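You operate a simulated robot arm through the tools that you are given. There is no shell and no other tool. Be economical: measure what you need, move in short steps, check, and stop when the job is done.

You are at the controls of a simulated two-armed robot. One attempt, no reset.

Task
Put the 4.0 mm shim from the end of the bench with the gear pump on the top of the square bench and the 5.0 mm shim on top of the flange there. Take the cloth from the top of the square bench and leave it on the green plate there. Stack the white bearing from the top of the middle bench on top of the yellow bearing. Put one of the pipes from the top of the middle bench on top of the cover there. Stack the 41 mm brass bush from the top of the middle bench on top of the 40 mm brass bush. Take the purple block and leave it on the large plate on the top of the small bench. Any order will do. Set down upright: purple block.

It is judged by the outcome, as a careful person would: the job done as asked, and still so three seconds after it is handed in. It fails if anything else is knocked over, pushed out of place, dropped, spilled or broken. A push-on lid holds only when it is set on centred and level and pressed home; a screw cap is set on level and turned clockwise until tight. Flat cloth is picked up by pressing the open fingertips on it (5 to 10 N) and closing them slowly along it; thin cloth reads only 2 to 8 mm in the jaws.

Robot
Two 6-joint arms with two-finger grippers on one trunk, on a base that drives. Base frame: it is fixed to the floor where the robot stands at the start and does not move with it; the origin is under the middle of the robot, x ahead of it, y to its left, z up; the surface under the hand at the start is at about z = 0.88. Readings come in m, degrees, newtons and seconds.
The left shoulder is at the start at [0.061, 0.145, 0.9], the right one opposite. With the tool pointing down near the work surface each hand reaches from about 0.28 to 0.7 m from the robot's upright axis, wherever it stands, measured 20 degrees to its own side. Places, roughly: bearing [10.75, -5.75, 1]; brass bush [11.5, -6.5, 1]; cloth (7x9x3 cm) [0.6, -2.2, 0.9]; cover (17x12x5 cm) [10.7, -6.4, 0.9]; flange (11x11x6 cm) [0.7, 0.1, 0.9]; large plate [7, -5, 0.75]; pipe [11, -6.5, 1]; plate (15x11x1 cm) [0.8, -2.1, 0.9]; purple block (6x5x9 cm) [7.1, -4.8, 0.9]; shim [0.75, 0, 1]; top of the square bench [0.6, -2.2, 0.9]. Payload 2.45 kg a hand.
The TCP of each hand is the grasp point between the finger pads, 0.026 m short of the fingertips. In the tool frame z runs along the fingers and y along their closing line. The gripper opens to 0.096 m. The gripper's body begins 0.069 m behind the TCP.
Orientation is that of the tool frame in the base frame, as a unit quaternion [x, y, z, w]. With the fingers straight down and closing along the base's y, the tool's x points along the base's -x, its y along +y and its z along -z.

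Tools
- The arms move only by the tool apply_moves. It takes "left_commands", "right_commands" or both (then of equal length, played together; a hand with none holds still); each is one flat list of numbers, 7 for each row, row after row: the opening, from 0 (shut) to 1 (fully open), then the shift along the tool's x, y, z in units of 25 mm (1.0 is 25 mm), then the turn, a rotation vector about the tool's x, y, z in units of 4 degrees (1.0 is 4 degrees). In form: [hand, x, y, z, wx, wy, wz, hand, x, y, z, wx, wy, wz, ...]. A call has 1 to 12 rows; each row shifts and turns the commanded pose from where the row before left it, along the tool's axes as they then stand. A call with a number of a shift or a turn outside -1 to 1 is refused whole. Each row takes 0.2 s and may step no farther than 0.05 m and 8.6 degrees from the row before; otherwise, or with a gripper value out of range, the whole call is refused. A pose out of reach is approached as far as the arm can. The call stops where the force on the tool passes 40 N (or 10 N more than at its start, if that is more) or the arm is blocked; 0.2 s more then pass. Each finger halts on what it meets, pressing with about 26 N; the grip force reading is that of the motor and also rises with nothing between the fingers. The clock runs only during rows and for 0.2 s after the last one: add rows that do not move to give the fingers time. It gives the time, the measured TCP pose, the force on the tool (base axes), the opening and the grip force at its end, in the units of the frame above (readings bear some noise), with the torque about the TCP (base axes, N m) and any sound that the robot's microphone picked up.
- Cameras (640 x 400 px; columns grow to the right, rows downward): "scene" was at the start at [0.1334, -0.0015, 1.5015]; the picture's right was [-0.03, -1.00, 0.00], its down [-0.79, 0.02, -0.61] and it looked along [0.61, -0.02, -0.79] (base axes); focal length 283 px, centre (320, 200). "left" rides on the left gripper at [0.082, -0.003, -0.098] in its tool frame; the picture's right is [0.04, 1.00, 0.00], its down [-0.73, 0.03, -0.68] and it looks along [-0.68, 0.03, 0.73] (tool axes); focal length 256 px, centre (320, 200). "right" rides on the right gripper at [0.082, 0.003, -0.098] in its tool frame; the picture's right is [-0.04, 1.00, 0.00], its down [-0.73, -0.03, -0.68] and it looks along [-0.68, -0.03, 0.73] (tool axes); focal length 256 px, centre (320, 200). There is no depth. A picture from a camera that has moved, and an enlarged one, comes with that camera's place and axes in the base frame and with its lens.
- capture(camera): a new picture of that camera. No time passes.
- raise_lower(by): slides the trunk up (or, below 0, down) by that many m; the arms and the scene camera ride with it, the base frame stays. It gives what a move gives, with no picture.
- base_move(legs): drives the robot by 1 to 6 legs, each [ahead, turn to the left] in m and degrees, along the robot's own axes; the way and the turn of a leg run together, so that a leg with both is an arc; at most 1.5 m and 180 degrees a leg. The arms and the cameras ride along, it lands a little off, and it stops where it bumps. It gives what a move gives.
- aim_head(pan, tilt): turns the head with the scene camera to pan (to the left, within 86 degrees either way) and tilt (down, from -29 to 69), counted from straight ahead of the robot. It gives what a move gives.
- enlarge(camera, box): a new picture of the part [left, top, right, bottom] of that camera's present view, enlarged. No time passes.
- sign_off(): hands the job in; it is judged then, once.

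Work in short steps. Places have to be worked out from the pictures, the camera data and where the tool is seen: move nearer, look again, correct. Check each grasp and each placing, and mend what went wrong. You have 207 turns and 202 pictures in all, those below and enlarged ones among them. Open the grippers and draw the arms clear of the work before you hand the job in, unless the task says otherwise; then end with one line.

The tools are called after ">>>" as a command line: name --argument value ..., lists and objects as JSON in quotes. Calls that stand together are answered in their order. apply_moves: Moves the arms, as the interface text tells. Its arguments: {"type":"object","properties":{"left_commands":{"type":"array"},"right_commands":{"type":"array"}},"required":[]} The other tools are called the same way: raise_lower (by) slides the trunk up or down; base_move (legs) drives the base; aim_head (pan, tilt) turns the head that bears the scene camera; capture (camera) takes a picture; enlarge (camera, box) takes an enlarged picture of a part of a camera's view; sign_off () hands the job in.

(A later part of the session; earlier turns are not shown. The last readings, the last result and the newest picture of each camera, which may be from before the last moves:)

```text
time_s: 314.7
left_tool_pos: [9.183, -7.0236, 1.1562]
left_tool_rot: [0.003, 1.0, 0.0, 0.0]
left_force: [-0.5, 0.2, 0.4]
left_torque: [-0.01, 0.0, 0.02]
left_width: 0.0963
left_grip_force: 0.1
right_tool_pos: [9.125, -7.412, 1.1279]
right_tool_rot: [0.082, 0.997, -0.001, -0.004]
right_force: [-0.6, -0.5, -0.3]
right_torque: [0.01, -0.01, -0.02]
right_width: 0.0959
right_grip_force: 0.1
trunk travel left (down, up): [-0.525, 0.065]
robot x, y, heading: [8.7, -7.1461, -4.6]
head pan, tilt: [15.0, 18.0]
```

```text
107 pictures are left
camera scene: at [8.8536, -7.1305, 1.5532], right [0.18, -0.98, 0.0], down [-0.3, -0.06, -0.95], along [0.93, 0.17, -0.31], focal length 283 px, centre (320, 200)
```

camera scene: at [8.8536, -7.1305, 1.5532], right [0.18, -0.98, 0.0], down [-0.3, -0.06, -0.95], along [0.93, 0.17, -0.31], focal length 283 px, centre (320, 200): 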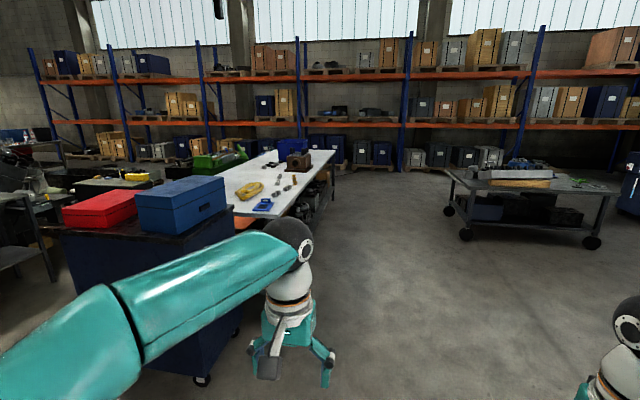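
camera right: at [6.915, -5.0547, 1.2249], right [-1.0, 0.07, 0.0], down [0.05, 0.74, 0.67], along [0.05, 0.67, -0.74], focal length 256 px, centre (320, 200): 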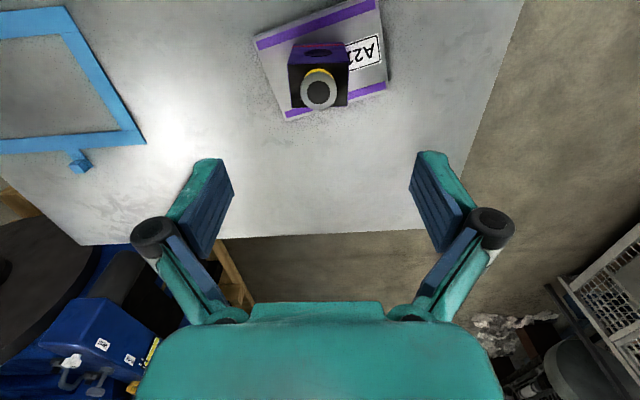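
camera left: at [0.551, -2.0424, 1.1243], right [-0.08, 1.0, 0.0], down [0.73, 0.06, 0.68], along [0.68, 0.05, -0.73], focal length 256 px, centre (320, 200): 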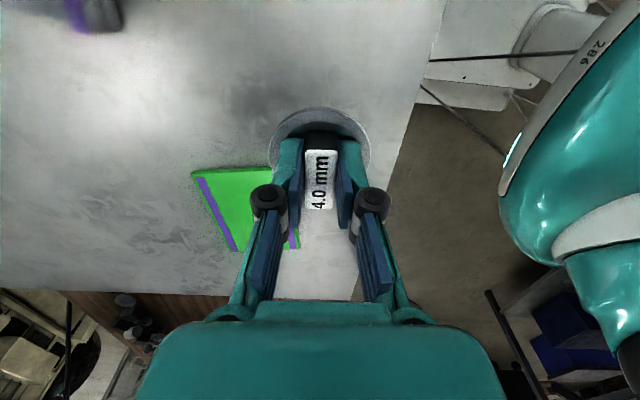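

The middle bench runs along x ≈10–12.3 beyond the tool cabinet; south edge y≈-6.6. I drive alongside to x≈10.9 and turn to face it.

>>> base_move --legs '[[1.3, 2], [0.85, 2]]'

>>> base_move --legs '[[0, 40]]'

>>> base_move --legs '[[0, 40]]'

>>> aim_head --pan 0 --tilt 35

>>> capture --camera "scene"

```text
time_s: 325.6
left_tool_pos: [11.3258, -7.0945, 1.1584]
left_tool_rot: [-0.029, 1.0, -0.001, 0.0]
left_force: [-0.4, 0.0, -0.2]
left_torque: [0.01, 0.01, 0.0]
left_width: 0.0959
left_grip_force: 0.1
right_tool_pos: [11.2938, -7.4852, 1.1278]
right_tool_rot: [0.049, 0.999, 0.0, -0.003]
right_force: [0.3, -0.5, -0.1]
right_torque: [0.01, 0.01, -0.02]
right_width: 0.0959
right_grip_force: 0.0
trunk travel left (down, up): [-0.525, 0.065]
robot x, y, heading: [10.8564, -7.247, -0.9]
head pan, tilt: [15.0, 18.0]
```

```text
time_s: 328.1
left_tool_pos: [11.1123, -6.8241, 1.1586]
left_tool_rot: [-0.375, 0.927, 0.0, 0.0]
left_force: [-0.7, 0.1, 0.1]
left_torque: [-0.02, 0.05, -0.01]
left_width: 0.0961
left_grip_force: 0.0
right_tool_pos: [11.3444, -7.1408, 1.1293]
right_tool_rot: [-0.302, 0.953, -0.001, -0.003]
right_force: [-0.3, 0.0, 0.7]
right_torque: [0.01, 0.01, 0.03]
right_width: 0.0959
right_grip_force: 0.1
trunk travel left (down, up): [-0.525, 0.065]
robot x, y, heading: [10.8688, -7.264, 39.9]
head pan, tilt: [15.0, 18.0]
```

```text
time_s: 330.6
left_tool_pos: [10.778, -6.7658, 1.1592]
left_tool_rot: [-0.667, 0.745, 0.0, 0.0]
left_force: [0.2, 0.5, 0.1]
left_torque: [-0.04, -0.03, 0.0]
left_width: 0.096
left_grip_force: 0.0
right_tool_pos: [11.1585, -6.8655, 1.129]
right_tool_rot: [-0.607, 0.795, -0.002, -0.003]
right_force: [0.0, -0.8, 0.2]
right_torque: [0.0, 0.01, 0.0]
right_width: 0.0961
right_grip_force: 0.2
trunk travel left (down, up): [-0.525, 0.065]
robot x, y, heading: [10.9005, -7.2626, 79.4]
head pan, tilt: [15.0, 18.0]
```

```text
time_s: 331.4
left_tool_pos: [10.7802, -6.7677, 1.1594]
left_tool_rot: [-0.667, 0.745, 0.0, -0.001]
left_force: [-0.2, 0.4, -0.3]
left_torque: [-0.01, 0.02, 0.01]
left_width: 0.0959
left_grip_force: 0.1
right_tool_pos: [11.1599, -6.8644, 1.1298]
right_tool_rot: [-0.606, 0.795, -0.001, -0.004]
right_force: [1.0, 0.3, 0.0]
right_torque: [0.03, -0.01, 0.0]
right_width: 0.096
right_grip_force: 0.1
trunk travel left (down, up): [-0.525, 0.065]
robot x, y, heading: [10.9019, -7.2646, 79.5]
head pan, tilt: [0.0, 35.0]
```

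```text
106 pictures are left
camera scene: at [10.928, -7.1211, 1.5263], right [0.98, -0.18, 0.0], down [-0.11, -0.56, -0.82], along [0.15, 0.81, -0.57], focal length 283 px, centre (320, 200)
```

scene: 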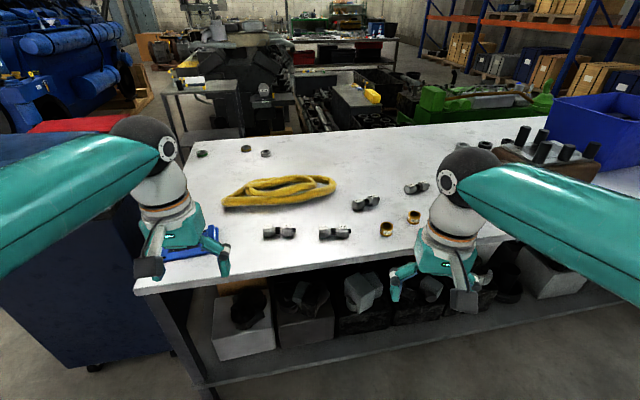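

Layout found: pipes ≈[10.92,-6.39],[11.10,-6.42],…; bushes ≈[11.29,-6.43],[11.41,-6.38]; cover (blue) ≈[10.65,-6.42]; bearings ≈y -5.7 (nearer the north edge). Move up to the south edge.

>>> base_move --legs '[[0, 10]]'

>>> base_move --legs '[[0.4, 0]]'

>>> aim_head --pan 0 --tilt 50

>>> capture --camera "scene"

>>> capture --camera "right"

>>> capture --camera "left"

```text
time_s: 332.5
left_tool_pos: [10.6904, -6.7973, 1.159]
left_tool_rot: [0.73, -0.683, -0.001, -0.001]
left_force: [1.2, 0.7, 0.5]
left_torque: [0.01, 0.01, -0.01]
left_width: 0.0958
left_grip_force: 0.2
right_tool_pos: [11.0824, -6.8261, 1.1306]
right_tool_rot: [-0.674, 0.738, -0.001, -0.003]
right_force: [0.2, -0.3, 0.6]
right_torque: [0.01, 0.01, 0.0]
right_width: 0.096
right_grip_force: 0.0
trunk travel left (down, up): [-0.525, 0.065]
robot x, y, heading: [10.9096, -7.2649, 89.6]
head pan, tilt: [0.0, 35.0]
```

```text
time_s: 335.1
left_tool_pos: [10.6897, -6.3909, 1.159]
left_tool_rot: [0.733, -0.68, 0.0, 0.0]
left_force: [1.0, 0.1, 0.0]
left_torque: [-0.01, -0.01, 0.03]
left_width: 0.096
left_grip_force: 0.0
right_tool_pos: [11.0821, -6.4177, 1.1303]
right_tool_rot: [-0.677, 0.736, -0.003, -0.002]
right_force: [-0.6, -0.1, -0.4]
right_torque: [-0.04, 0.04, 0.0]
right_width: 0.0958
right_grip_force: 0.1
trunk travel left (down, up): [-0.525, 0.065]
robot x, y, heading: [10.9114, -6.8636, 90.1]
head pan, tilt: [0.0, 35.0]
```

```text
time_s: 335.8
left_tool_pos: [10.6906, -6.3913, 1.16]
left_tool_rot: [0.732, -0.681, 0.0, -0.001]
left_force: [0.3, 0.0, 0.5]
left_torque: [0.01, 0.02, -0.01]
left_width: 0.0962
left_grip_force: 0.0
right_tool_pos: [11.0821, -6.419, 1.1313]
right_tool_rot: [-0.677, 0.736, -0.003, -0.003]
right_force: [0.4, -0.6, 0.0]
right_torque: [0.01, -0.01, 0.03]
right_width: 0.0961
right_grip_force: 0.0
trunk travel left (down, up): [-0.525, 0.065]
robot x, y, heading: [10.9063, -6.8591, 89.8]
head pan, tilt: [0.0, 50.0]
```

```text
105 pictures are left
camera scene: at [10.9085, -6.7231, 1.5045], right [1.0, 0.0, 0.0], down [0.0, -0.77, -0.64], along [0.0, 0.64, -0.77], focal length 283 px, centre (320, 200)
```

scene: 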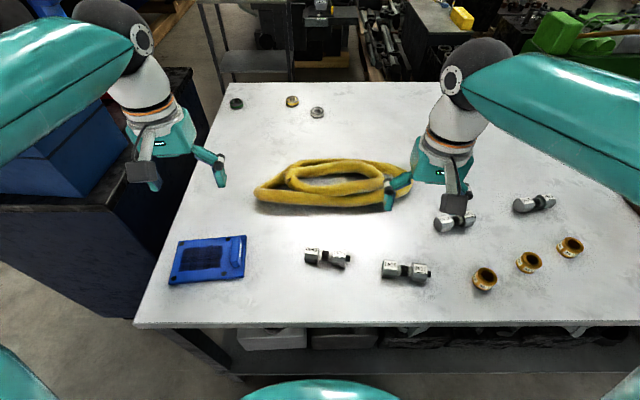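

```text
104 pictures are left
camera right: at [11.0726, -6.5002, 1.23], right [-0.99, 0.12, 0.0], down [0.09, 0.73, 0.67], along [0.08, 0.67, -0.74], focal length 256 px, centre (320, 200)
```

right: 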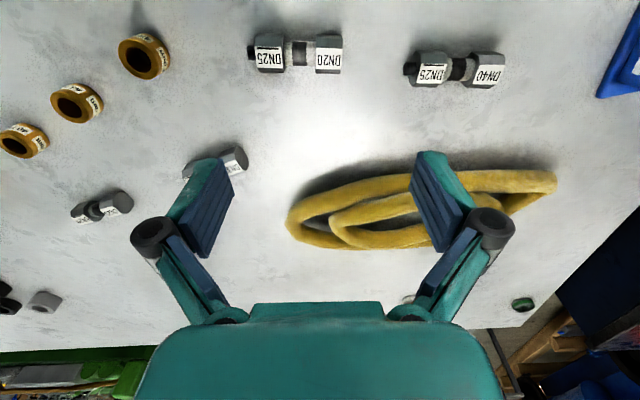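

```text
103 pictures are left
camera left: at [10.6998, -6.473, 1.2592], right [-0.99, -0.11, 0.0], down [-0.08, 0.73, 0.68], along [-0.08, 0.68, -0.73], focal length 256 px, centre (320, 200)
```

left: 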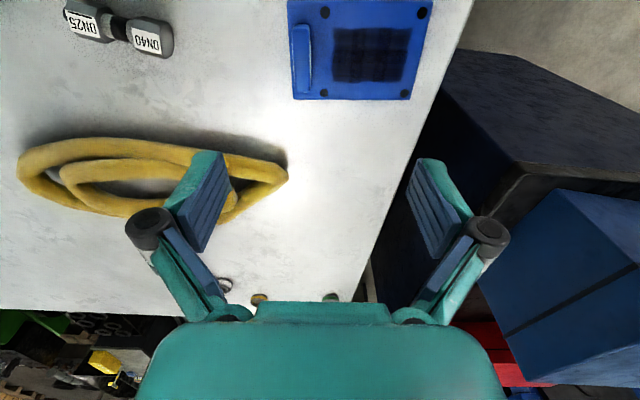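

Three bushes, four pipes, the blue cover. Enlarge the bushes to read labels.

>>> enlarge --camera "right" --box '[0, 20, 200, 170]'

>>> enlarge --camera "scene" --box '[430, 210, 610, 310]'

>>> enlarge --camera "scene" --box '[150, 220, 450, 310]'

```text
2.67 times, centred on (100, 95) of right
camera zoom: at [11.0726, -6.5002, 1.23], right [-0.99, 0.12, 0.0], down [0.09, 0.73, 0.67], along [0.08, 0.67, -0.74], focal length 683 px, centre (907, 480)
```

zoom: 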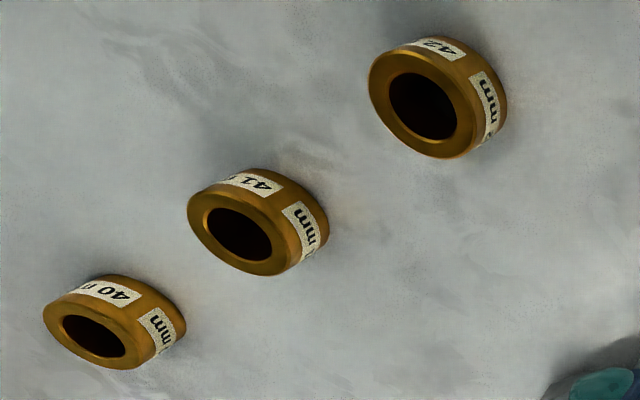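

```text
3.56 times, centred on (520, 260) of scene
camera zoom: at [10.9085, -6.7231, 1.5045], right [1.0, 0.0, 0.0], down [0.0, -0.77, -0.64], along [0.0, 0.64, -0.77], focal length 1005 px, centre (-391, -13)
```

zoom: 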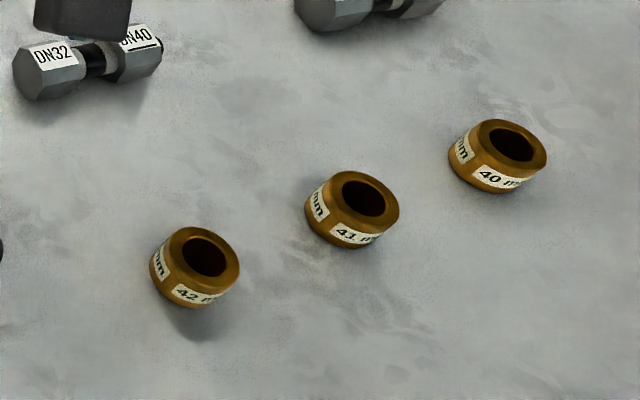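

```text
2.13 times, centred on (300, 265) of scene
camera zoom: at [10.9085, -6.7231, 1.5045], right [1.0, 0.0, 0.0], down [0.0, -0.77, -0.64], along [0.0, 0.64, -0.77], focal length 603 px, centre (363, 61)
```

zoom: 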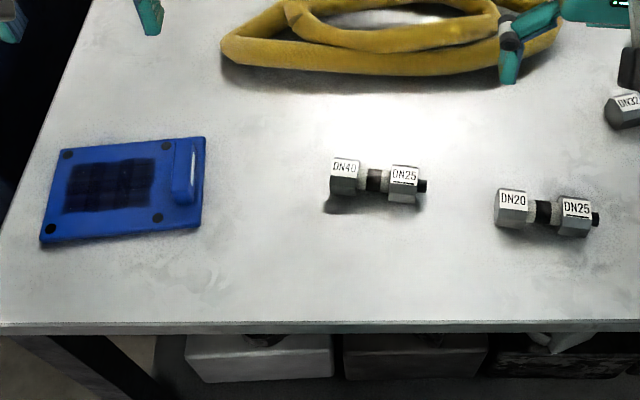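

Bushes from left: 42, 41, 40. Pipe DN40/25 lies along x at ≈[10.923,-6.397]; its shaft must be gripped along y, so I rotate the left hand -90°, moving the right hand aside.

>>> apply_moves --left_commands '[0.6, 0, 0, 0, 0, 0, -1, 0.6, 0, 0, 0, 0, 0, -1, 0.6, 0, 0, 0, 0, 0, -1, 0.6, 0, 0, 0, 0, 0, -1, 0.6, 0, 0, 0, 0, 0, -1, 0.6, 0, 0, 0, 0, 0, -1, 0.6, 0, 0, 0, 0, 0, -1, 0.6, 0, 0, 0, 0, 0, -1, 0.6, 0, 0, 0, 0, 0, -1, 0.6, 0, 0, 0, 0, 0, -1, 0.6, 0, 0, 0, 0, 0, -1, 0.6, 0, 0, 0, 0, 0, -1]' --right_commands '[1, 0, -1, 0, 0, 0, 0, 1, 0, -1, 0, 0, 0, 0, 1, 0, -1, 0, 0, 0, 0, 1, 0, -1, 0, 0, 0, 0, 1, 0, -1, 0, 0, 0, 0, 1, 0, -1, 0, 0, 0, 0, 1, 0, -1, 0, 0, 0, 0, 1, 0, -1, 0, 0, 0, 0, 1, 0, 0, 0, 0, 0, 0, 1, 0, 0, 0, 0, 0, 0, 1, 0, 0, 0, 0, 0, 0, 1, 0, 0, 0, 0, 0, 0]'

>>> apply_moves --left_commands '[0.6, 0, 0, 0, 0, 0, -1, 0.6, 0, 0, 0, 0, 0, -1, 0.6, 0, 0, 0, 0, 0, -1, 0.6, 0, 0, 0, 0, 0, -1, 0.6, 0, 0, 0, 0, 0, -1, 0.6, 0, 0, 0, 0, 0, -1, 0.6, 0, 0, 0, 0, 0, -1, 0.6, 0, 0, 0, 0, 0, -1, 0.6, 0, 0, 0, 0, 0, -1, 0.6, 0, 0, 0, 0, 0, 0]'

```text
time_s: 338.4
left_tool_pos: [10.6905, -6.3924, 1.1604]
left_tool_rot: [0.946, -0.324, 0.0, 0.0]
left_force: [-0.4, -0.5, 0.3]
left_torque: [-0.01, -0.02, 0.0]
left_width: 0.0576
left_grip_force: 0.1
right_tool_pos: [11.2799, -6.4349, 1.1312]
right_tool_rot: [-0.677, 0.736, -0.002, -0.002]
right_force: [-0.2, 0.1, 0.5]
right_torque: [0.02, -0.02, 0.01]
right_width: 0.096
right_grip_force: 0.0
trunk travel left (down, up): [-0.525, 0.065]
robot x, y, heading: [10.9104, -6.8569, 89.9]
head pan, tilt: [0.0, 50.0]
```

```text
time_s: 340.6
left_tool_pos: [10.6886, -6.3916, 1.1607]
left_tool_rot: [1.0, -0.016, 0.0, 0.0]
left_force: [0.4, 0.4, -0.9]
left_torque: [0.02, -0.01, 0.01]
left_width: 0.0578
left_grip_force: 0.0
right_tool_pos: [11.2796, -6.4362, 1.1313]
right_tool_rot: [-0.678, 0.735, -0.003, -0.002]
right_force: [0.0, 0.6, 0.1]
right_torque: [0.0, 0.01, 0.0]
right_width: 0.0959
right_grip_force: 0.1
trunk travel left (down, up): [-0.525, 0.065]
robot x, y, heading: [10.9096, -6.8602, 90.1]
head pan, tilt: [0.0, 50.0]
```

Move over the pipe and down a little, then look.

>>> apply_moves --left_commands '[0.6, 0.93, -0.01, 0, 0, 0, 0, 0.6, 0.93, -0.01, 0, 0, 0, 0, 0.6, 0.93, -0.01, 0, 0, 0, 0, 0.6, 0.93, -0.01, 0, 0, 0, 0, 0.6, 0.93, -0.01, 0, 0, 0, 0, 0.6, 0.93, -0.01, 0, 0, 0, 0, 0.6, 0.93, -0.01, 0, 0, 0, 0, 0.6, 0.93, -0.01, 0, 0, 0, 0, 0.6, 0.93, -0.01, 0, 0, 0, 0, 0.6, 0.93, -0.01, 0, 0, 0, 0, 0.6, 0, 0, 1, 0, 0, 0, 0.6, 0, 0, 1, 0, 0, 0]'

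>>> apply_moves --left_commands '[0.6, 0, 0, 1, 0, 0, 0, 0.6, 0, 0, 1, 0, 0, 0, 0.6, 0, 0, 1, 0, 0, 0, 0.6, 0, 0, 0, 0, 0, 0]'

>>> capture --camera "left"

>>> enlarge --camera "scene" --box '[250, 190, 400, 300]'

```text
time_s: 343.2
left_tool_pos: [10.9225, -6.3957, 1.1096]
left_tool_rot: [1.0, -0.017, 0.0, 0.0]
left_force: [-0.5, 0.0, -0.2]
left_torque: [0.0, -0.01, 0.0]
left_width: 0.0575
left_grip_force: 0.0
right_tool_pos: [11.2798, -6.4355, 1.1314]
right_tool_rot: [-0.676, 0.737, -0.002, -0.003]
right_force: [-1.4, 0.1, -1.2]
right_torque: [0.01, 0.01, -0.04]
right_width: 0.0961
right_grip_force: 0.1
trunk travel left (down, up): [-0.525, 0.065]
robot x, y, heading: [10.9117, -6.862, 89.9]
head pan, tilt: [0.0, 50.0]
```

```text
time_s: 344.2
left_tool_pos: [10.9213, -6.397, 1.0349]
left_tool_rot: [1.0, -0.015, -0.001, -0.001]
left_force: [-0.1, -0.1, -0.2]
left_torque: [0.0, 0.0, -0.04]
left_width: 0.0576
left_grip_force: 0.0
right_tool_pos: [11.2799, -6.4356, 1.1308]
right_tool_rot: [-0.677, 0.736, -0.003, -0.002]
right_force: [-1.0, 0.2, 0.1]
right_torque: [0.01, -0.03, 0.0]
right_width: 0.0959
right_grip_force: 0.0
trunk travel left (down, up): [-0.525, 0.065]
robot x, y, heading: [10.913, -6.8569, 90.2]
head pan, tilt: [0.0, 50.0]
```

```text
99 pictures are left
camera left: at [11.0027, -6.3967, 1.1341], right [0.01, -1.0, 0.0], down [-0.73, -0.01, 0.68], along [-0.68, -0.01, -0.73], focal length 256 px, centre (320, 200)
```

left: 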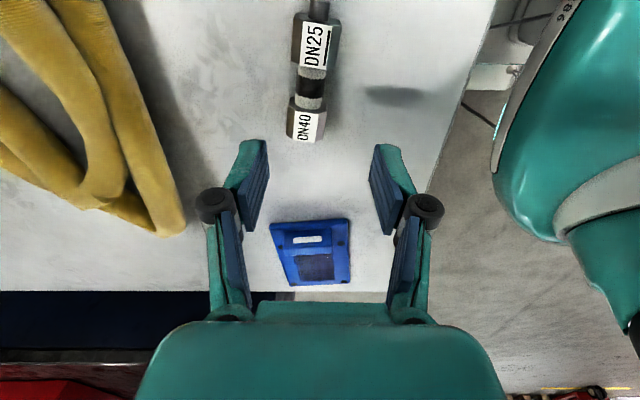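

```text
3.64 times, centred on (325, 245) of scene
camera zoom: at [10.9085, -6.7232, 1.5045], right [1.0, 0.0, 0.0], down [0.0, -0.77, -0.64], along [0.0, 0.64, -0.77], focal length 1028 px, centre (302, 36)
```

zoom: 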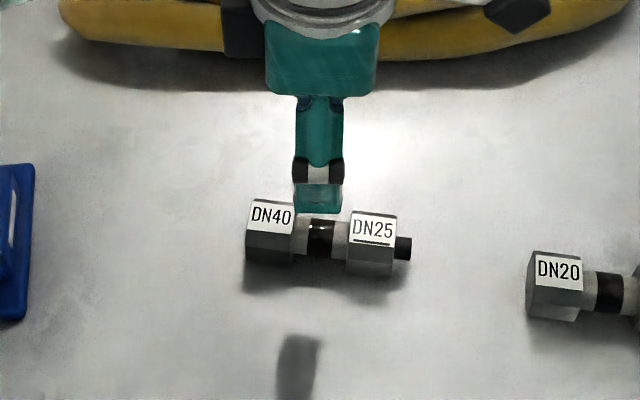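

Align yaw (+5° about tool z), shift 6 mm, and descend onto the shaft to z≈0.91.

>>> apply_moves --left_commands '[0.6, 0.05, -0.24, 0.6, 0, 0, 0.6, 0.6, 0, 0, 0.8, 0, 0, 0.6, 0.6, 0, 0, 1, 0, 0, 0, 0.6, 0, 0, 1, 0, 0, 0, 0.6, 0, 0, 0.6, 0, 0, 0, 0.6, 0, 0, 0, 0, 0, 0]'

>>> enlarge --camera "left" --box '[220, 0, 420, 240]'

>>> enlarge --camera "scene" --box '[270, 200, 370, 280]'

```text
time_s: 345.6
left_tool_pos: [10.9252, -6.3925, 0.9358]
left_tool_rot: [0.998, -0.057, 0.0, 0.0]
left_force: [-0.2, 0.4, -0.3]
left_torque: [0.01, 0.02, 0.0]
left_width: 0.0576
left_grip_force: 0.1
right_tool_pos: [11.2798, -6.4355, 1.131]
right_tool_rot: [-0.677, 0.736, -0.003, -0.003]
right_force: [0.0, 0.9, -0.5]
right_torque: [-0.01, -0.02, -0.01]
right_width: 0.0957
right_grip_force: 0.1
trunk travel left (down, up): [-0.525, 0.065]
robot x, y, heading: [10.9127, -6.8594, 90.2]
head pan, tilt: [0.0, 50.0]
```

```text
1.67 times, centred on (320, 120) of left
camera zoom: at [11.0054, -6.3981, 1.0345], right [-0.08, -1.0, 0.0], down [-0.73, 0.05, 0.68], along [-0.68, 0.05, -0.73], focal length 427 px, centre (320, 333)
```

zoom: 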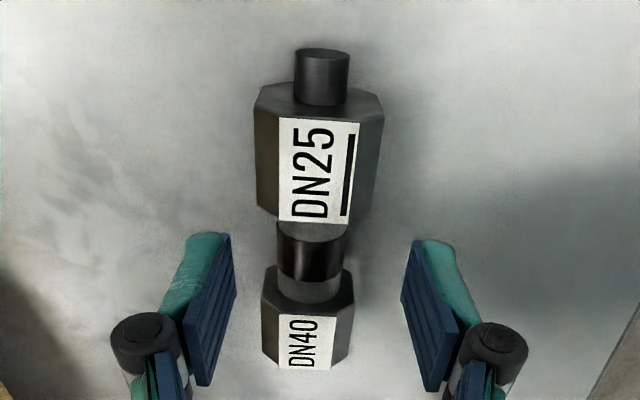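

```text
5.00 times, centred on (320, 240) of scene
camera zoom: at [10.9085, -6.723, 1.5045], right [1.0, 0.0, 0.0], down [0.0, -0.77, -0.64], along [0.0, 0.64, -0.77], focal length 1413 px, centre (320, 0)
```

zoom: 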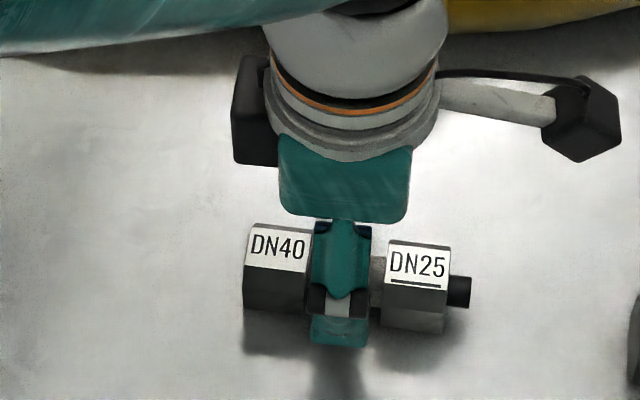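

Nearly centred; shift 2.5 mm along the pipe, descend to 0.909 and grip.

>>> apply_moves --left_commands '[0.6, 0.1, 0, 0.5, 0, 0, 0, 0.6, 0, 0, 0.4, 0, 0, 0, 0.6, 0, 0, 0.16, 0, 0, 0, 0.3, 0, 0, 0, 0, 0, 0, 0.1, 0, 0, 0, 0, 0, 0, 0.1, 0, 0, 0, 0, 0, 0, 0.1, 0, 0, 0, 0, 0, 0]'

>>> enlarge --camera "left" --box '[220, 0, 420, 240]'

```text
time_s: 347.2
left_tool_pos: [10.926, -6.3923, 0.9088]
left_tool_rot: [0.998, -0.057, 0.001, -0.001]
left_force: [-0.3, 0.5, 0.2]
left_torque: [0.0, 0.02, -0.05]
left_width: 0.0221
left_grip_force: 26.0
right_tool_pos: [11.2799, -6.4367, 1.1317]
right_tool_rot: [-0.677, 0.736, -0.003, -0.003]
right_force: [0.3, -0.6, 0.0]
right_torque: [-0.02, 0.0, 0.01]
right_width: 0.0959
right_grip_force: 0.1
trunk travel left (down, up): [-0.525, 0.065]
robot x, y, heading: [10.9109, -6.8601, 90.1]
head pan, tilt: [0.0, 50.0]
```

```text
1.67 times, centred on (320, 120) of left
camera zoom: at [11.0077, -6.3981, 1.0074], right [-0.08, -1.0, 0.0], down [-0.73, 0.06, 0.68], along [-0.68, 0.05, -0.73], focal length 427 px, centre (320, 333)
```

zoom: 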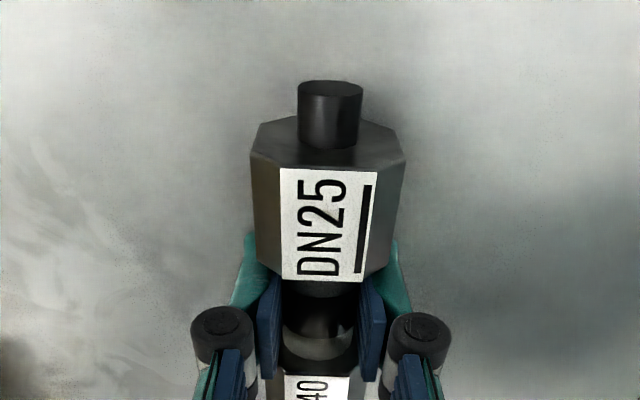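

Gripped (22 mm). Lift and carry toward the cover's free area ≈[10.627,-6.397] (handle is on its right side).

>>> apply_moves --left_commands '[0.1, 0, 0, -0.6, 0, 0, 0, 0.1, 0, 0, -1, 0, 0, 0, 0.1, 0, 0, -1, 0, 0, 0, 0.1, 0, 0, -1, 0, 0, 0]'

>>> apply_moves --left_commands '[0.1, -0.988, 0.13, 0, 0, 0, 0, 0.1, -0.988, 0.13, 0, 0, 0, 0, 0.1, -0.988, 0.13, 0, 0, 0, 0, 0.1, -0.988, 0.13, 0, 0, 0, 0, 0.1, -0.988, 0.13, 0, 0, 0, 0, 0.1, -0.988, 0.13, 0, 0, 0, 0, 0.1, -0.988, 0.13, 0, 0, 0, 0, 0.1, -0.988, 0.13, 0, 0, 0, 0, 0.1, -0.988, 0.13, 0, 0, 0, 0, 0.1, -0.988, 0.13, 0, 0, 0, 0, 0.1, -0.988, 0.13, 0, 0, 0, 0, 0.1, -0.988, 0.13, 0, 0, 0, 0]'

>>> enlarge --camera "scene" --box '[140, 190, 290, 300]'

>>> capture --camera "left"

```text
time_s: 348.2
left_tool_pos: [10.9264, -6.3902, 1.0]
left_tool_rot: [0.998, -0.058, 0.0, 0.0]
left_force: [0.2, -0.7, -1.8]
left_torque: [0.01, -0.04, 0.01]
left_width: 0.022
left_grip_force: 26.1
right_tool_pos: [11.2804, -6.4354, 1.1306]
right_tool_rot: [-0.677, 0.736, -0.003, -0.002]
right_force: [0.4, -0.7, 0.7]
right_torque: [-0.02, 0.0, 0.01]
right_width: 0.0961
right_grip_force: 0.0
trunk travel left (down, up): [-0.525, 0.065]
robot x, y, heading: [10.9116, -6.859, 90.1]
head pan, tilt: [0.0, 50.0]
```

```text
time_s: 350.8
left_tool_pos: [10.6267, -6.3962, 0.9976]
left_tool_rot: [0.998, -0.058, 0.0, 0.0]
left_force: [0.4, 1.4, -3.0]
left_torque: [-0.02, -0.03, 0.02]
left_width: 0.0222
left_grip_force: 26.0
right_tool_pos: [11.2801, -6.4352, 1.1313]
right_tool_rot: [-0.677, 0.736, -0.002, -0.003]
right_force: [-1.1, -0.7, 0.4]
right_torque: [0.01, 0.01, -0.01]
right_width: 0.0961
right_grip_force: 0.1
trunk travel left (down, up): [-0.525, 0.065]
robot x, y, heading: [10.9136, -6.859, 90.0]
head pan, tilt: [0.0, 50.0]
```

```text
3.64 times, centred on (215, 245) of scene
camera zoom: at [10.9079, -6.7227, 1.5044], right [1.0, 0.0, 0.0], down [0.0, -0.77, -0.64], along [0.0, 0.64, -0.77], focal length 1028 px, centre (702, 36)
```

zoom: 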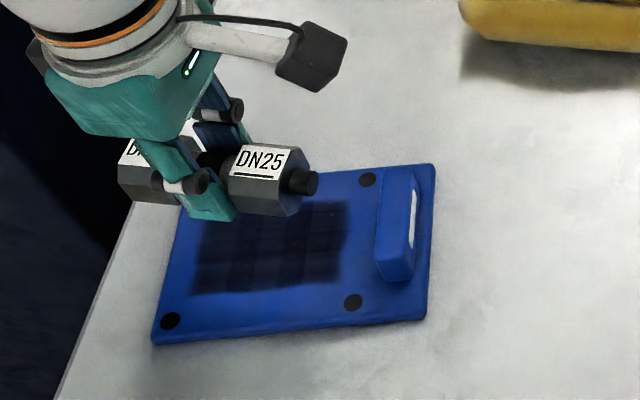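

```text
93 pictures are left
camera left: at [10.7091, -6.4022, 1.097], right [-0.08, -1.0, 0.0], down [-0.73, 0.06, 0.68], along [-0.68, 0.05, -0.73], focal length 256 px, centre (320, 200)
```

left: 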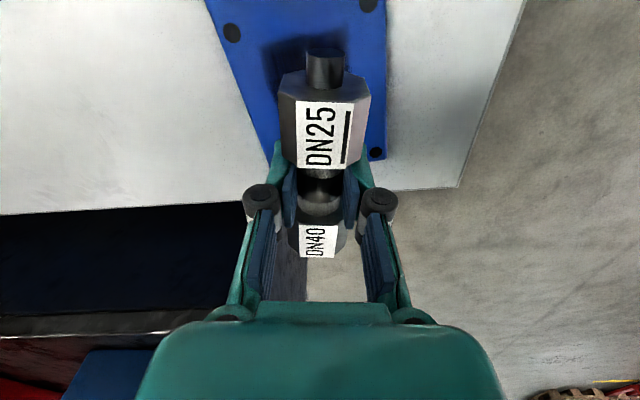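

Refined free-area centre ≈[10.632,-6.401]. Shift slightly and lower towards contact.

>>> apply_moves --left_commands '[0.1, 0.24, 0.17, 0.6, 0, 0, 0, 0.1, 0, 0, 0.8, 0, 0, 0, 0.1, 0, 0, 0.6, 0, 0, 0, 0.1, 0, 0, 0.2, 0, 0, 0, 0.1, 0, 0, 0.12, 0, 0, 0, 0.1, 0, 0, 0.08, 0, 0, 0, 0.1, 0, 0, 0, 0, 0, 0]'

>>> enlarge --camera "scene" --box '[140, 190, 290, 300]'

```text
time_s: 352.4
left_tool_pos: [10.6339, -6.3986, 0.9376]
left_tool_rot: [0.998, -0.057, 0.0, 0.0]
left_force: [-0.8, -0.5, -1.9]
left_torque: [-0.01, 0.0, -0.03]
left_width: 0.0221
left_grip_force: 25.8
right_tool_pos: [11.2799, -6.4358, 1.1325]
right_tool_rot: [-0.677, 0.736, -0.003, -0.002]
right_force: [-0.5, -0.2, 0.0]
right_torque: [-0.01, 0.0, 0.02]
right_width: 0.0961
right_grip_force: 0.0
trunk travel left (down, up): [-0.525, 0.065]
robot x, y, heading: [10.9117, -6.8599, 90.1]
head pan, tilt: [0.0, 50.0]
```

```text
3.64 times, centred on (215, 245) of scene
camera zoom: at [10.9084, -6.7227, 1.5044], right [1.0, 0.0, 0.0], down [0.0, -0.77, -0.64], along [0.0, 0.64, -0.77], focal length 1028 px, centre (702, 36)
```

zoom: 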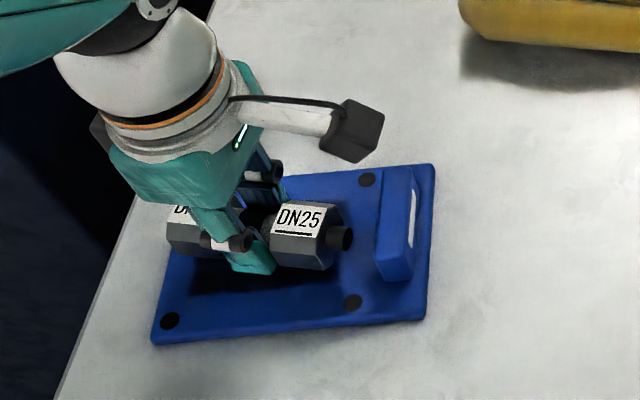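

Shift 5 mm right and lower to contact.

>>> apply_moves --left_commands '[0.1, 0.2, 0.05, 0.08, 0, 0, 0, 0.1, 0, 0, 0.08, 0, 0, 0, 0.1, 0, 0, 0.08, 0, 0, 0, 0.1, 0, 0, 0.06, 0, 0, 0, 0.1, 0, 0, 0, 0, 0, 0]'

```text
time_s: 353.6
left_tool_pos: [10.6375, -6.4017, 0.9298]
left_tool_rot: [0.998, -0.057, 0.0, 0.001]
left_force: [-0.2, 0.0, -2.2]
left_torque: [0.0, -0.02, 0.0]
left_width: 0.0221
left_grip_force: 26.0
right_tool_pos: [11.2787, -6.4367, 1.1314]
right_tool_rot: [-0.677, 0.736, -0.002, -0.002]
right_force: [1.1, 0.0, -0.1]
right_torque: [-0.02, -0.03, -0.03]
right_width: 0.0957
right_grip_force: 0.0
trunk travel left (down, up): [-0.525, 0.065]
robot x, y, heading: [10.9123, -6.8614, 90.0]
head pan, tilt: [0.0, 50.0]
```

>>> apply_moves --left_commands '[0.1, 0, 0, 0.08, 0, 0, 0, 0.1, 0, 0, 0.08, 0, 0, 0, 0.1, 0, 0, 0, 0, 0, 0]'

```text
time_s: 354.4
left_tool_pos: [10.6377, -6.4006, 0.9273]
left_tool_rot: [0.998, -0.057, 0.0, 0.0]
left_force: [-0.2, 0.4, -2.0]
left_torque: [0.0, -0.01, -0.03]
left_width: 0.022
left_grip_force: 25.9
right_tool_pos: [11.2806, -6.4357, 1.1309]
right_tool_rot: [-0.677, 0.736, -0.003, -0.002]
right_force: [-0.3, 0.0, -1.1]
right_torque: [0.01, -0.02, -0.01]
right_width: 0.0961
right_grip_force: 0.0
trunk travel left (down, up): [-0.525, 0.065]
robot x, y, heading: [10.9106, -6.8576, 90.0]
head pan, tilt: [0.0, 50.0]
```

>>> apply_moves --left_commands '[0.1, 0, 0, 0.08, 0, 0, 0, 0.1, 0, 0, 0.08, 0, 0, 0, 0.1, 0, 0, 0, 0, 0, 0]'

>>> enlarge --camera "scene" --box '[140, 190, 290, 300]'

```text
time_s: 355.2
left_tool_pos: [10.6383, -6.4013, 0.9231]
left_tool_rot: [0.998, -0.057, 0.0, 0.0]
left_force: [0.6, -0.3, -2.7]
left_torque: [0.03, -0.01, -0.01]
left_width: 0.0223
left_grip_force: 25.5
right_tool_pos: [11.279, -6.4361, 1.1307]
right_tool_rot: [-0.677, 0.736, -0.002, -0.002]
right_force: [-0.2, -0.5, -0.4]
right_torque: [0.0, 0.0, 0.01]
right_width: 0.0961
right_grip_force: 0.0
trunk travel left (down, up): [-0.525, 0.065]
robot x, y, heading: [10.915, -6.8613, 90.0]
head pan, tilt: [0.0, 50.0]
```

```text
3.64 times, centred on (215, 245) of scene
camera zoom: at [10.9084, -6.7227, 1.5044], right [1.0, 0.0, 0.0], down [0.0, -0.77, -0.64], along [0.0, 0.64, -0.77], focal length 1028 px, centre (702, 36)
```

zoom: 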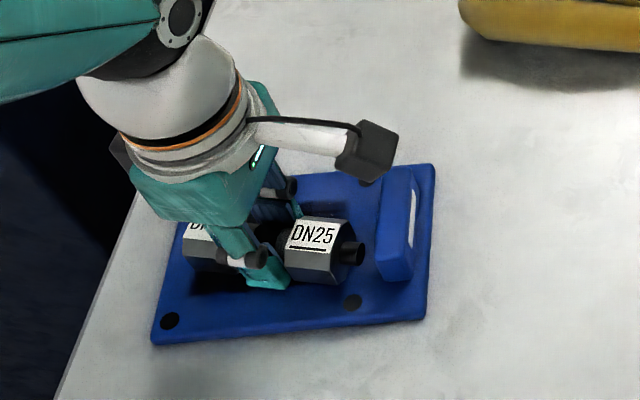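

Still free; the cover plate is thinner. Continue lowering.

>>> apply_moves --left_commands '[0.1, 0, 0, 0.08, 0, 0, 0, 0.1, 0, 0, 0.08, 0, 0, 0, 0.1, 0, 0, 0, 0, 0, 0]'

```text
time_s: 356.0
left_tool_pos: [10.6361, -6.4021, 0.9195]
left_tool_rot: [0.998, -0.057, -0.001, -0.003]
left_force: [-1.2, 1.3, 12.2]
left_torque: [-0.07, -0.28, 0.01]
left_width: 0.0222
left_grip_force: 26.1
right_tool_pos: [11.2799, -6.436, 1.1309]
right_tool_rot: [-0.677, 0.736, -0.001, -0.001]
right_force: [-0.2, 0.5, -0.3]
right_torque: [0.0, 0.0, -0.02]
right_width: 0.0961
right_grip_force: 0.1
trunk travel left (down, up): [-0.525, 0.065]
robot x, y, heading: [10.9123, -6.856, 90.1]
head pan, tilt: [0.0, 50.0]
```

Contact (12 N). Ease 1 mm, open and rise.

>>> apply_moves --left_commands '[0.1, 0, 0, -0.06, 0, 0, 0, 0.3, 0, 0, 0, 0, 0, 0, 0.5, 0, 0, 0, 0, 0, 0, 0.5, 0, 0, 0, 0, 0, 0, 0.5, 0, 0, -0.5, 0, 0, 0, 0.5, 0, 0, -1, 0, 0, 0, 0.5, 0, 0, -1, 0, 0, 0, 0.5, 0, 0, -1, 0, 0, 0, 0.5, 0, 0, -1, 0, 0, 0, 0.5, 0, 0, -1, 0, 0, 0, 0.5, 0, 0, -1, 0, 0, 0, 0.5, 0, 0, -1, 0, 0, 0]'

>>> capture --camera "scene"

>>> enlarge --camera "scene" --box '[140, 190, 290, 300]'

```text
time_s: 358.6
left_tool_pos: [10.6369, -6.4019, 1.1095]
left_tool_rot: [0.998, -0.057, -0.001, 0.0]
left_force: [0.6, -0.6, -0.2]
left_torque: [0.04, 0.01, -0.01]
left_width: 0.0479
left_grip_force: 0.0
right_tool_pos: [11.2796, -6.4358, 1.131]
right_tool_rot: [-0.677, 0.736, -0.003, -0.003]
right_force: [0.4, 0.2, 0.7]
right_torque: [0.01, 0.02, 0.0]
right_width: 0.096
right_grip_force: 0.1
trunk travel left (down, up): [-0.525, 0.065]
robot x, y, heading: [10.914, -6.8584, 90.0]
head pan, tilt: [0.0, 50.0]
```

```text
90 pictures are left
camera scene: at [10.9087, -6.7233, 1.5045], right [1.0, 0.0, 0.0], down [0.0, -0.77, -0.64], along [0.0, 0.64, -0.77], focal length 283 px, centre (320, 200)
```

scene: 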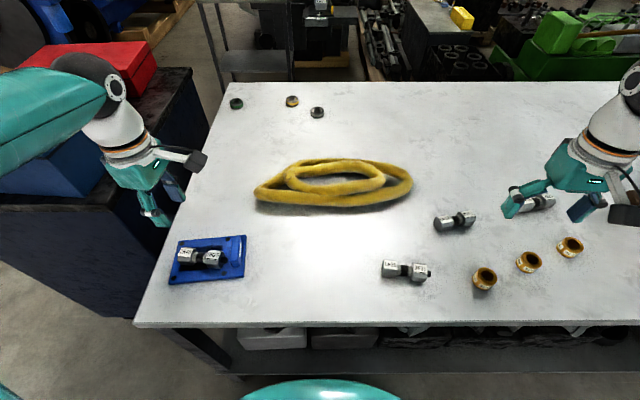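

```text
3.64 times, centred on (215, 245) of scene
camera zoom: at [10.9087, -6.7233, 1.5045], right [1.0, 0.0, 0.0], down [0.0, -0.77, -0.64], along [0.0, 0.64, -0.77], focal length 1028 px, centre (702, 36)
```

zoom: 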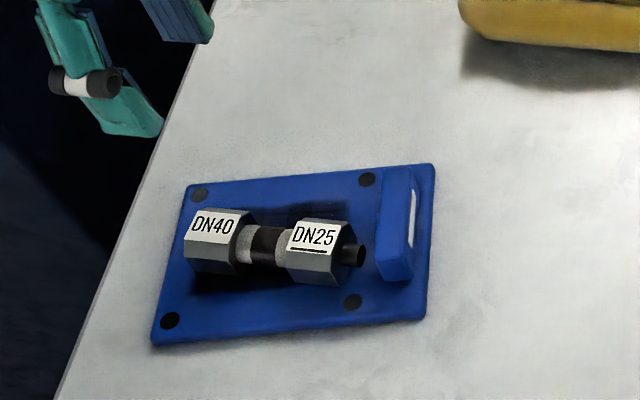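

The pipe rests on the cover. For the bushes I shift right: back 0.4, diagonal forward, face the bench again near x≈11.25.

>>> base_move --legs '[[-0.4, 0]]'

>>> base_move --legs '[[0, -40]]'

>>> base_move --legs '[[0.5, 0]]'

>>> base_move --legs '[[0, 40]]'

>>> capture --camera "scene"

```text
time_s: 361.2
left_tool_pos: [10.6391, -6.8166, 1.1107]
left_tool_rot: [0.998, -0.062, 0.001, -0.001]
left_force: [-0.7, 0.2, 0.2]
left_torque: [0.01, -0.01, 0.01]
left_width: 0.048
left_grip_force: 0.0
right_tool_pos: [11.2804, -6.8563, 1.1317]
right_tool_rot: [-0.673, 0.739, -0.002, -0.001]
right_force: [-0.9, -0.6, 0.3]
right_torque: [0.06, 0.0, 0.02]
right_width: 0.0961
right_grip_force: 0.0
trunk travel left (down, up): [-0.525, 0.065]
robot x, y, heading: [10.9111, -7.276, 89.5]
head pan, tilt: [0.0, 50.0]
```

```text
time_s: 363.8
left_tool_pos: [11.0043, -6.7531, 1.1089]
left_tool_rot: [0.915, -0.404, 0.0, 0.0]
left_force: [0.3, 1.5, 0.4]
left_torque: [0.01, 0.03, 0.01]
left_width: 0.0481
left_grip_force: 0.1
right_tool_pos: [11.4657, -7.2005, 1.1321]
right_tool_rot: [-0.376, 0.927, -0.001, -0.004]
right_force: [-0.5, -0.5, 0.8]
right_torque: [-0.01, 0.02, 0.0]
right_width: 0.0961
right_grip_force: 0.0
trunk travel left (down, up): [-0.525, 0.065]
robot x, y, heading: [10.8912, -7.2606, 49.0]
head pan, tilt: [0.0, 50.0]
```

```text
time_s: 366.8
left_tool_pos: [11.3316, -6.371, 1.1102]
left_tool_rot: [0.915, -0.403, 0.0, 0.0]
left_force: [-0.3, -0.2, -0.3]
left_torque: [-0.04, 0.04, 0.04]
left_width: 0.048
left_grip_force: 0.1
right_tool_pos: [11.7954, -6.8181, 1.1327]
right_tool_rot: [-0.377, 0.926, -0.001, -0.003]
right_force: [-0.3, 0.7, -0.1]
right_torque: [-0.01, 0.01, 0.01]
right_width: 0.0959
right_grip_force: 0.1
trunk travel left (down, up): [-0.525, 0.065]
robot x, y, heading: [11.2188, -6.8789, 49.4]
head pan, tilt: [0.0, 50.0]
```

```text
time_s: 369.2
left_tool_pos: [10.9849, -6.413, 1.1111]
left_tool_rot: [0.997, -0.073, 0.0, 0.0]
left_force: [-0.1, 0.3, 0.8]
left_torque: [-0.02, 0.0, -0.01]
left_width: 0.0479
left_grip_force: 0.1
right_tool_pos: [11.6259, -6.4645, 1.1316]
right_tool_rot: [-0.666, 0.746, -0.002, -0.002]
right_force: [0.0, -0.1, 0.9]
right_torque: [-0.01, 0.01, 0.01]
right_width: 0.0957
right_grip_force: 0.1
trunk travel left (down, up): [-0.525, 0.065]
robot x, y, heading: [11.2436, -6.88, 88.0]
head pan, tilt: [0.0, 50.0]
```

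```text
88 pictures are left
camera scene: at [11.2487, -6.7412, 1.5044], right [1.0, -0.03, 0.0], down [-0.03, -0.77, -0.64], along [0.02, 0.64, -0.77], focal length 283 px, centre (320, 200)
```

scene: 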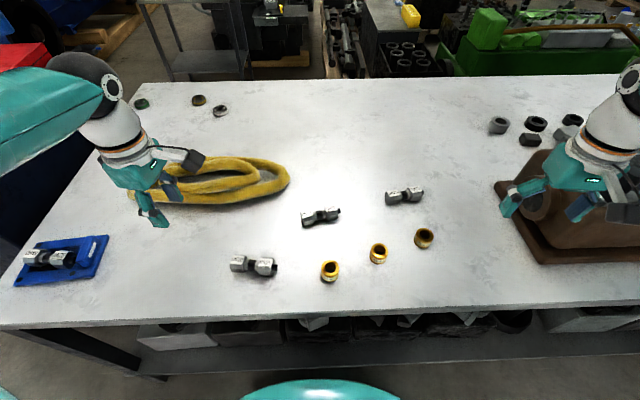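

Bush 41 ≈[11.399,-6.406], bush 40 ≈[11.521,-6.367]. Move the right hand over 41 and look.

>>> apply_moves --right_commands '[1, -0.128, 0.924, 0, 0, 0, 0, 1, -0.128, 0.924, 0, 0, 0, 0, 1, -0.128, 0.924, 0, 0, 0, 0, 1, -0.128, 0.924, 0, 0, 0, 0, 1, -0.128, 0.924, 0, 0, 0, 0, 1, -0.128, 0.924, 0, 0, 0, 0, 1, -0.128, 0.924, 0, 0, 0, 0, 1, -0.128, 0.924, 0, 0, 0, 0, 1, -0.128, 0.924, 0, 0, 0, 0, 1, -0.128, 0.924, 0, 0, 0, 0, 0.8, 0, 0, 1, 0, 0, 0, 0.8, 0, 0, 1, 0, 0, 0]'

>>> capture --camera "right"

>>> enlarge --camera "scene" --box '[300, 190, 460, 290]'

```text
time_s: 371.8
left_tool_pos: [10.9836, -6.4125, 1.1107]
left_tool_rot: [0.997, -0.072, 0.0, 0.0]
left_force: [0.0, 0.1, 0.9]
left_torque: [0.0, 0.0, -0.01]
left_width: 0.0477
left_grip_force: 0.0
right_tool_pos: [11.401, -6.4078, 1.0825]
right_tool_rot: [-0.666, 0.746, -0.002, -0.003]
right_force: [-0.6, -0.2, -0.1]
right_torque: [-0.02, 0.02, 0.01]
right_width: 0.0765
right_grip_force: 0.1
trunk travel left (down, up): [-0.525, 0.065]
robot x, y, heading: [11.2516, -6.8798, 88.3]
head pan, tilt: [0.0, 50.0]
```

```text
87 pictures are left
camera right: at [11.3886, -6.4883, 1.1806], right [-0.99, 0.15, 0.0], down [0.11, 0.73, 0.67], along [0.1, 0.67, -0.74], focal length 256 px, centre (320, 200)
```

right: 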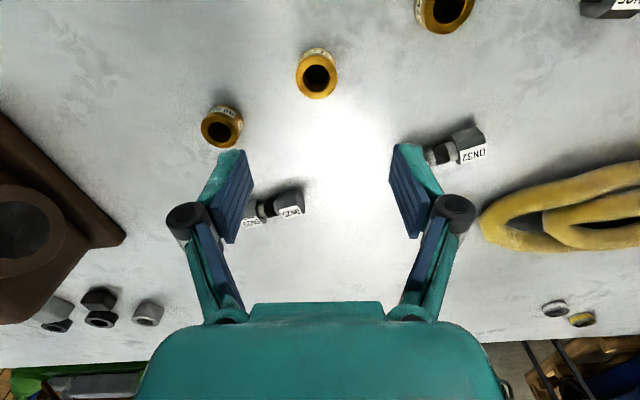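

```text
4.00 times, centred on (380, 240) of scene
camera zoom: at [11.2486, -6.7417, 1.5044], right [1.0, -0.03, 0.0], down [-0.03, -0.77, -0.64], along [0.02, 0.64, -0.77], focal length 1131 px, centre (80, 40)
```

zoom: 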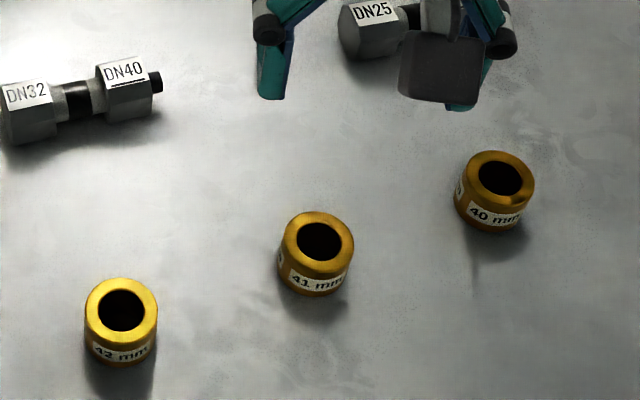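

Both views agree: 41 at [11.401,-6.409], 40 at [11.520,-6.369], ~43 mm OD, ~30 mm tall. Descend on 41 to z=0.92 (gripping the upper half) and close.

>>> apply_moves --right_commands '[0.8, 0.05, 0, 1, 0, 0, 0, 0.8, 0, 0, 1, 0, 0, 0, 0.8, 0, 0, 1, 0, 0, 0, 0.8, 0, 0, 1, 0, 0, 0, 0.8, 0, 0, 1, 0, 0, 0, 0.8, 0, 0, 0.7, 0, 0, 0, 0.8, 0, 0, 0, 0, 0, 0]'

>>> capture --camera "right"

>>> enlarge --camera "scene" --box '[330, 200, 430, 280]'

```text
time_s: 373.4
left_tool_pos: [10.9838, -6.4133, 1.112]
left_tool_rot: [0.997, -0.072, 0.0, 0.0]
left_force: [0.2, -0.6, -0.5]
left_torque: [0.03, -0.03, -0.01]
left_width: 0.0476
left_grip_force: 0.1
right_tool_pos: [11.3982, -6.4098, 0.9386]
right_tool_rot: [-0.666, 0.746, -0.003, -0.002]
right_force: [0.5, 0.7, -1.3]
right_torque: [0.01, -0.02, -0.04]
right_width: 0.0769
right_grip_force: 0.0
trunk travel left (down, up): [-0.525, 0.065]
robot x, y, heading: [11.2473, -6.8763, 88.2]
head pan, tilt: [0.0, 50.0]
```

```text
85 pictures are left
camera right: at [11.3869, -6.4914, 1.038], right [-0.99, 0.15, 0.0], down [0.11, 0.73, 0.67], along [0.1, 0.67, -0.74], focal length 256 px, centre (320, 200)
```

right: 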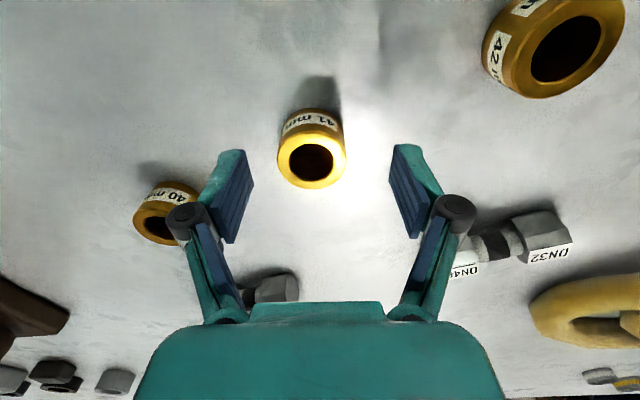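

```text
5.00 times, centred on (380, 240) of scene
camera zoom: at [11.2487, -6.7422, 1.5045], right [1.0, -0.03, 0.0], down [-0.03, -0.77, -0.64], along [0.02, 0.64, -0.77], focal length 1413 px, centre (20, 0)
```

zoom: 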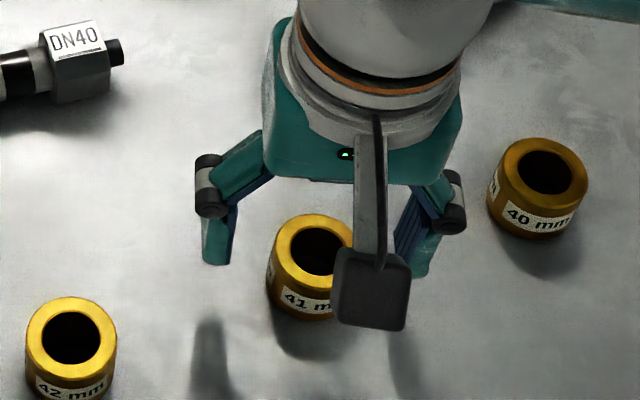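

Shift 5 mm toward +x, descend to 0.92 and close.

>>> apply_moves --right_commands '[0.8, 0, -0.2, 0.4, 0, 0, 0, 0.8, 0, 0, 0.34, 0, 0, 0, 0.6, 0, 0, 0, 0, 0, 0, 0.4, 0, 0, 0, 0, 0, 0, 0.25, 0, 0, 0, 0, 0, 0, 0.25, 0, 0, 0, 0, 0, 0, 0.25, 0, 0, 0, 0, 0, 0]'

>>> capture --camera "right"

```text
time_s: 375.0
left_tool_pos: [10.9845, -6.4119, 1.1117]
left_tool_rot: [0.997, -0.073, 0.0, 0.001]
left_force: [0.3, -0.1, -0.4]
left_torque: [-0.05, 0.0, -0.01]
left_width: 0.0482
left_grip_force: 0.1
right_tool_pos: [11.403, -6.412, 0.9206]
right_tool_rot: [-0.666, 0.746, -0.003, -0.002]
right_force: [0.1, 1.5, -1.1]
right_torque: [-0.04, 0.02, -0.01]
right_width: 0.0412
right_grip_force: 26.4
trunk travel left (down, up): [-0.525, 0.065]
robot x, y, heading: [11.2468, -6.876, 87.9]
head pan, tilt: [0.0, 50.0]
```

```text
83 pictures are left
camera right: at [11.3921, -6.4926, 1.0197], right [-0.99, 0.15, 0.0], down [0.11, 0.73, 0.67], along [0.1, 0.67, -0.74], focal length 256 px, centre (320, 200)
```

right: 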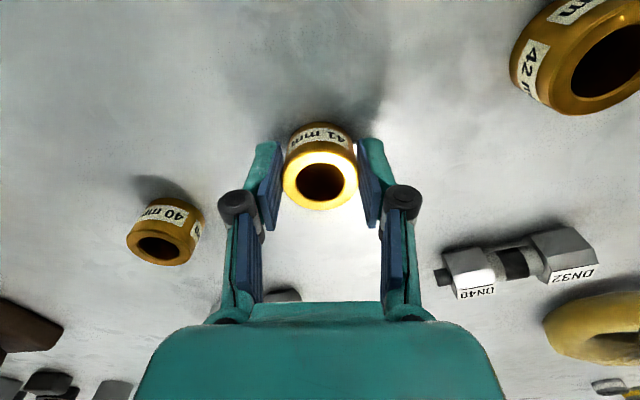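

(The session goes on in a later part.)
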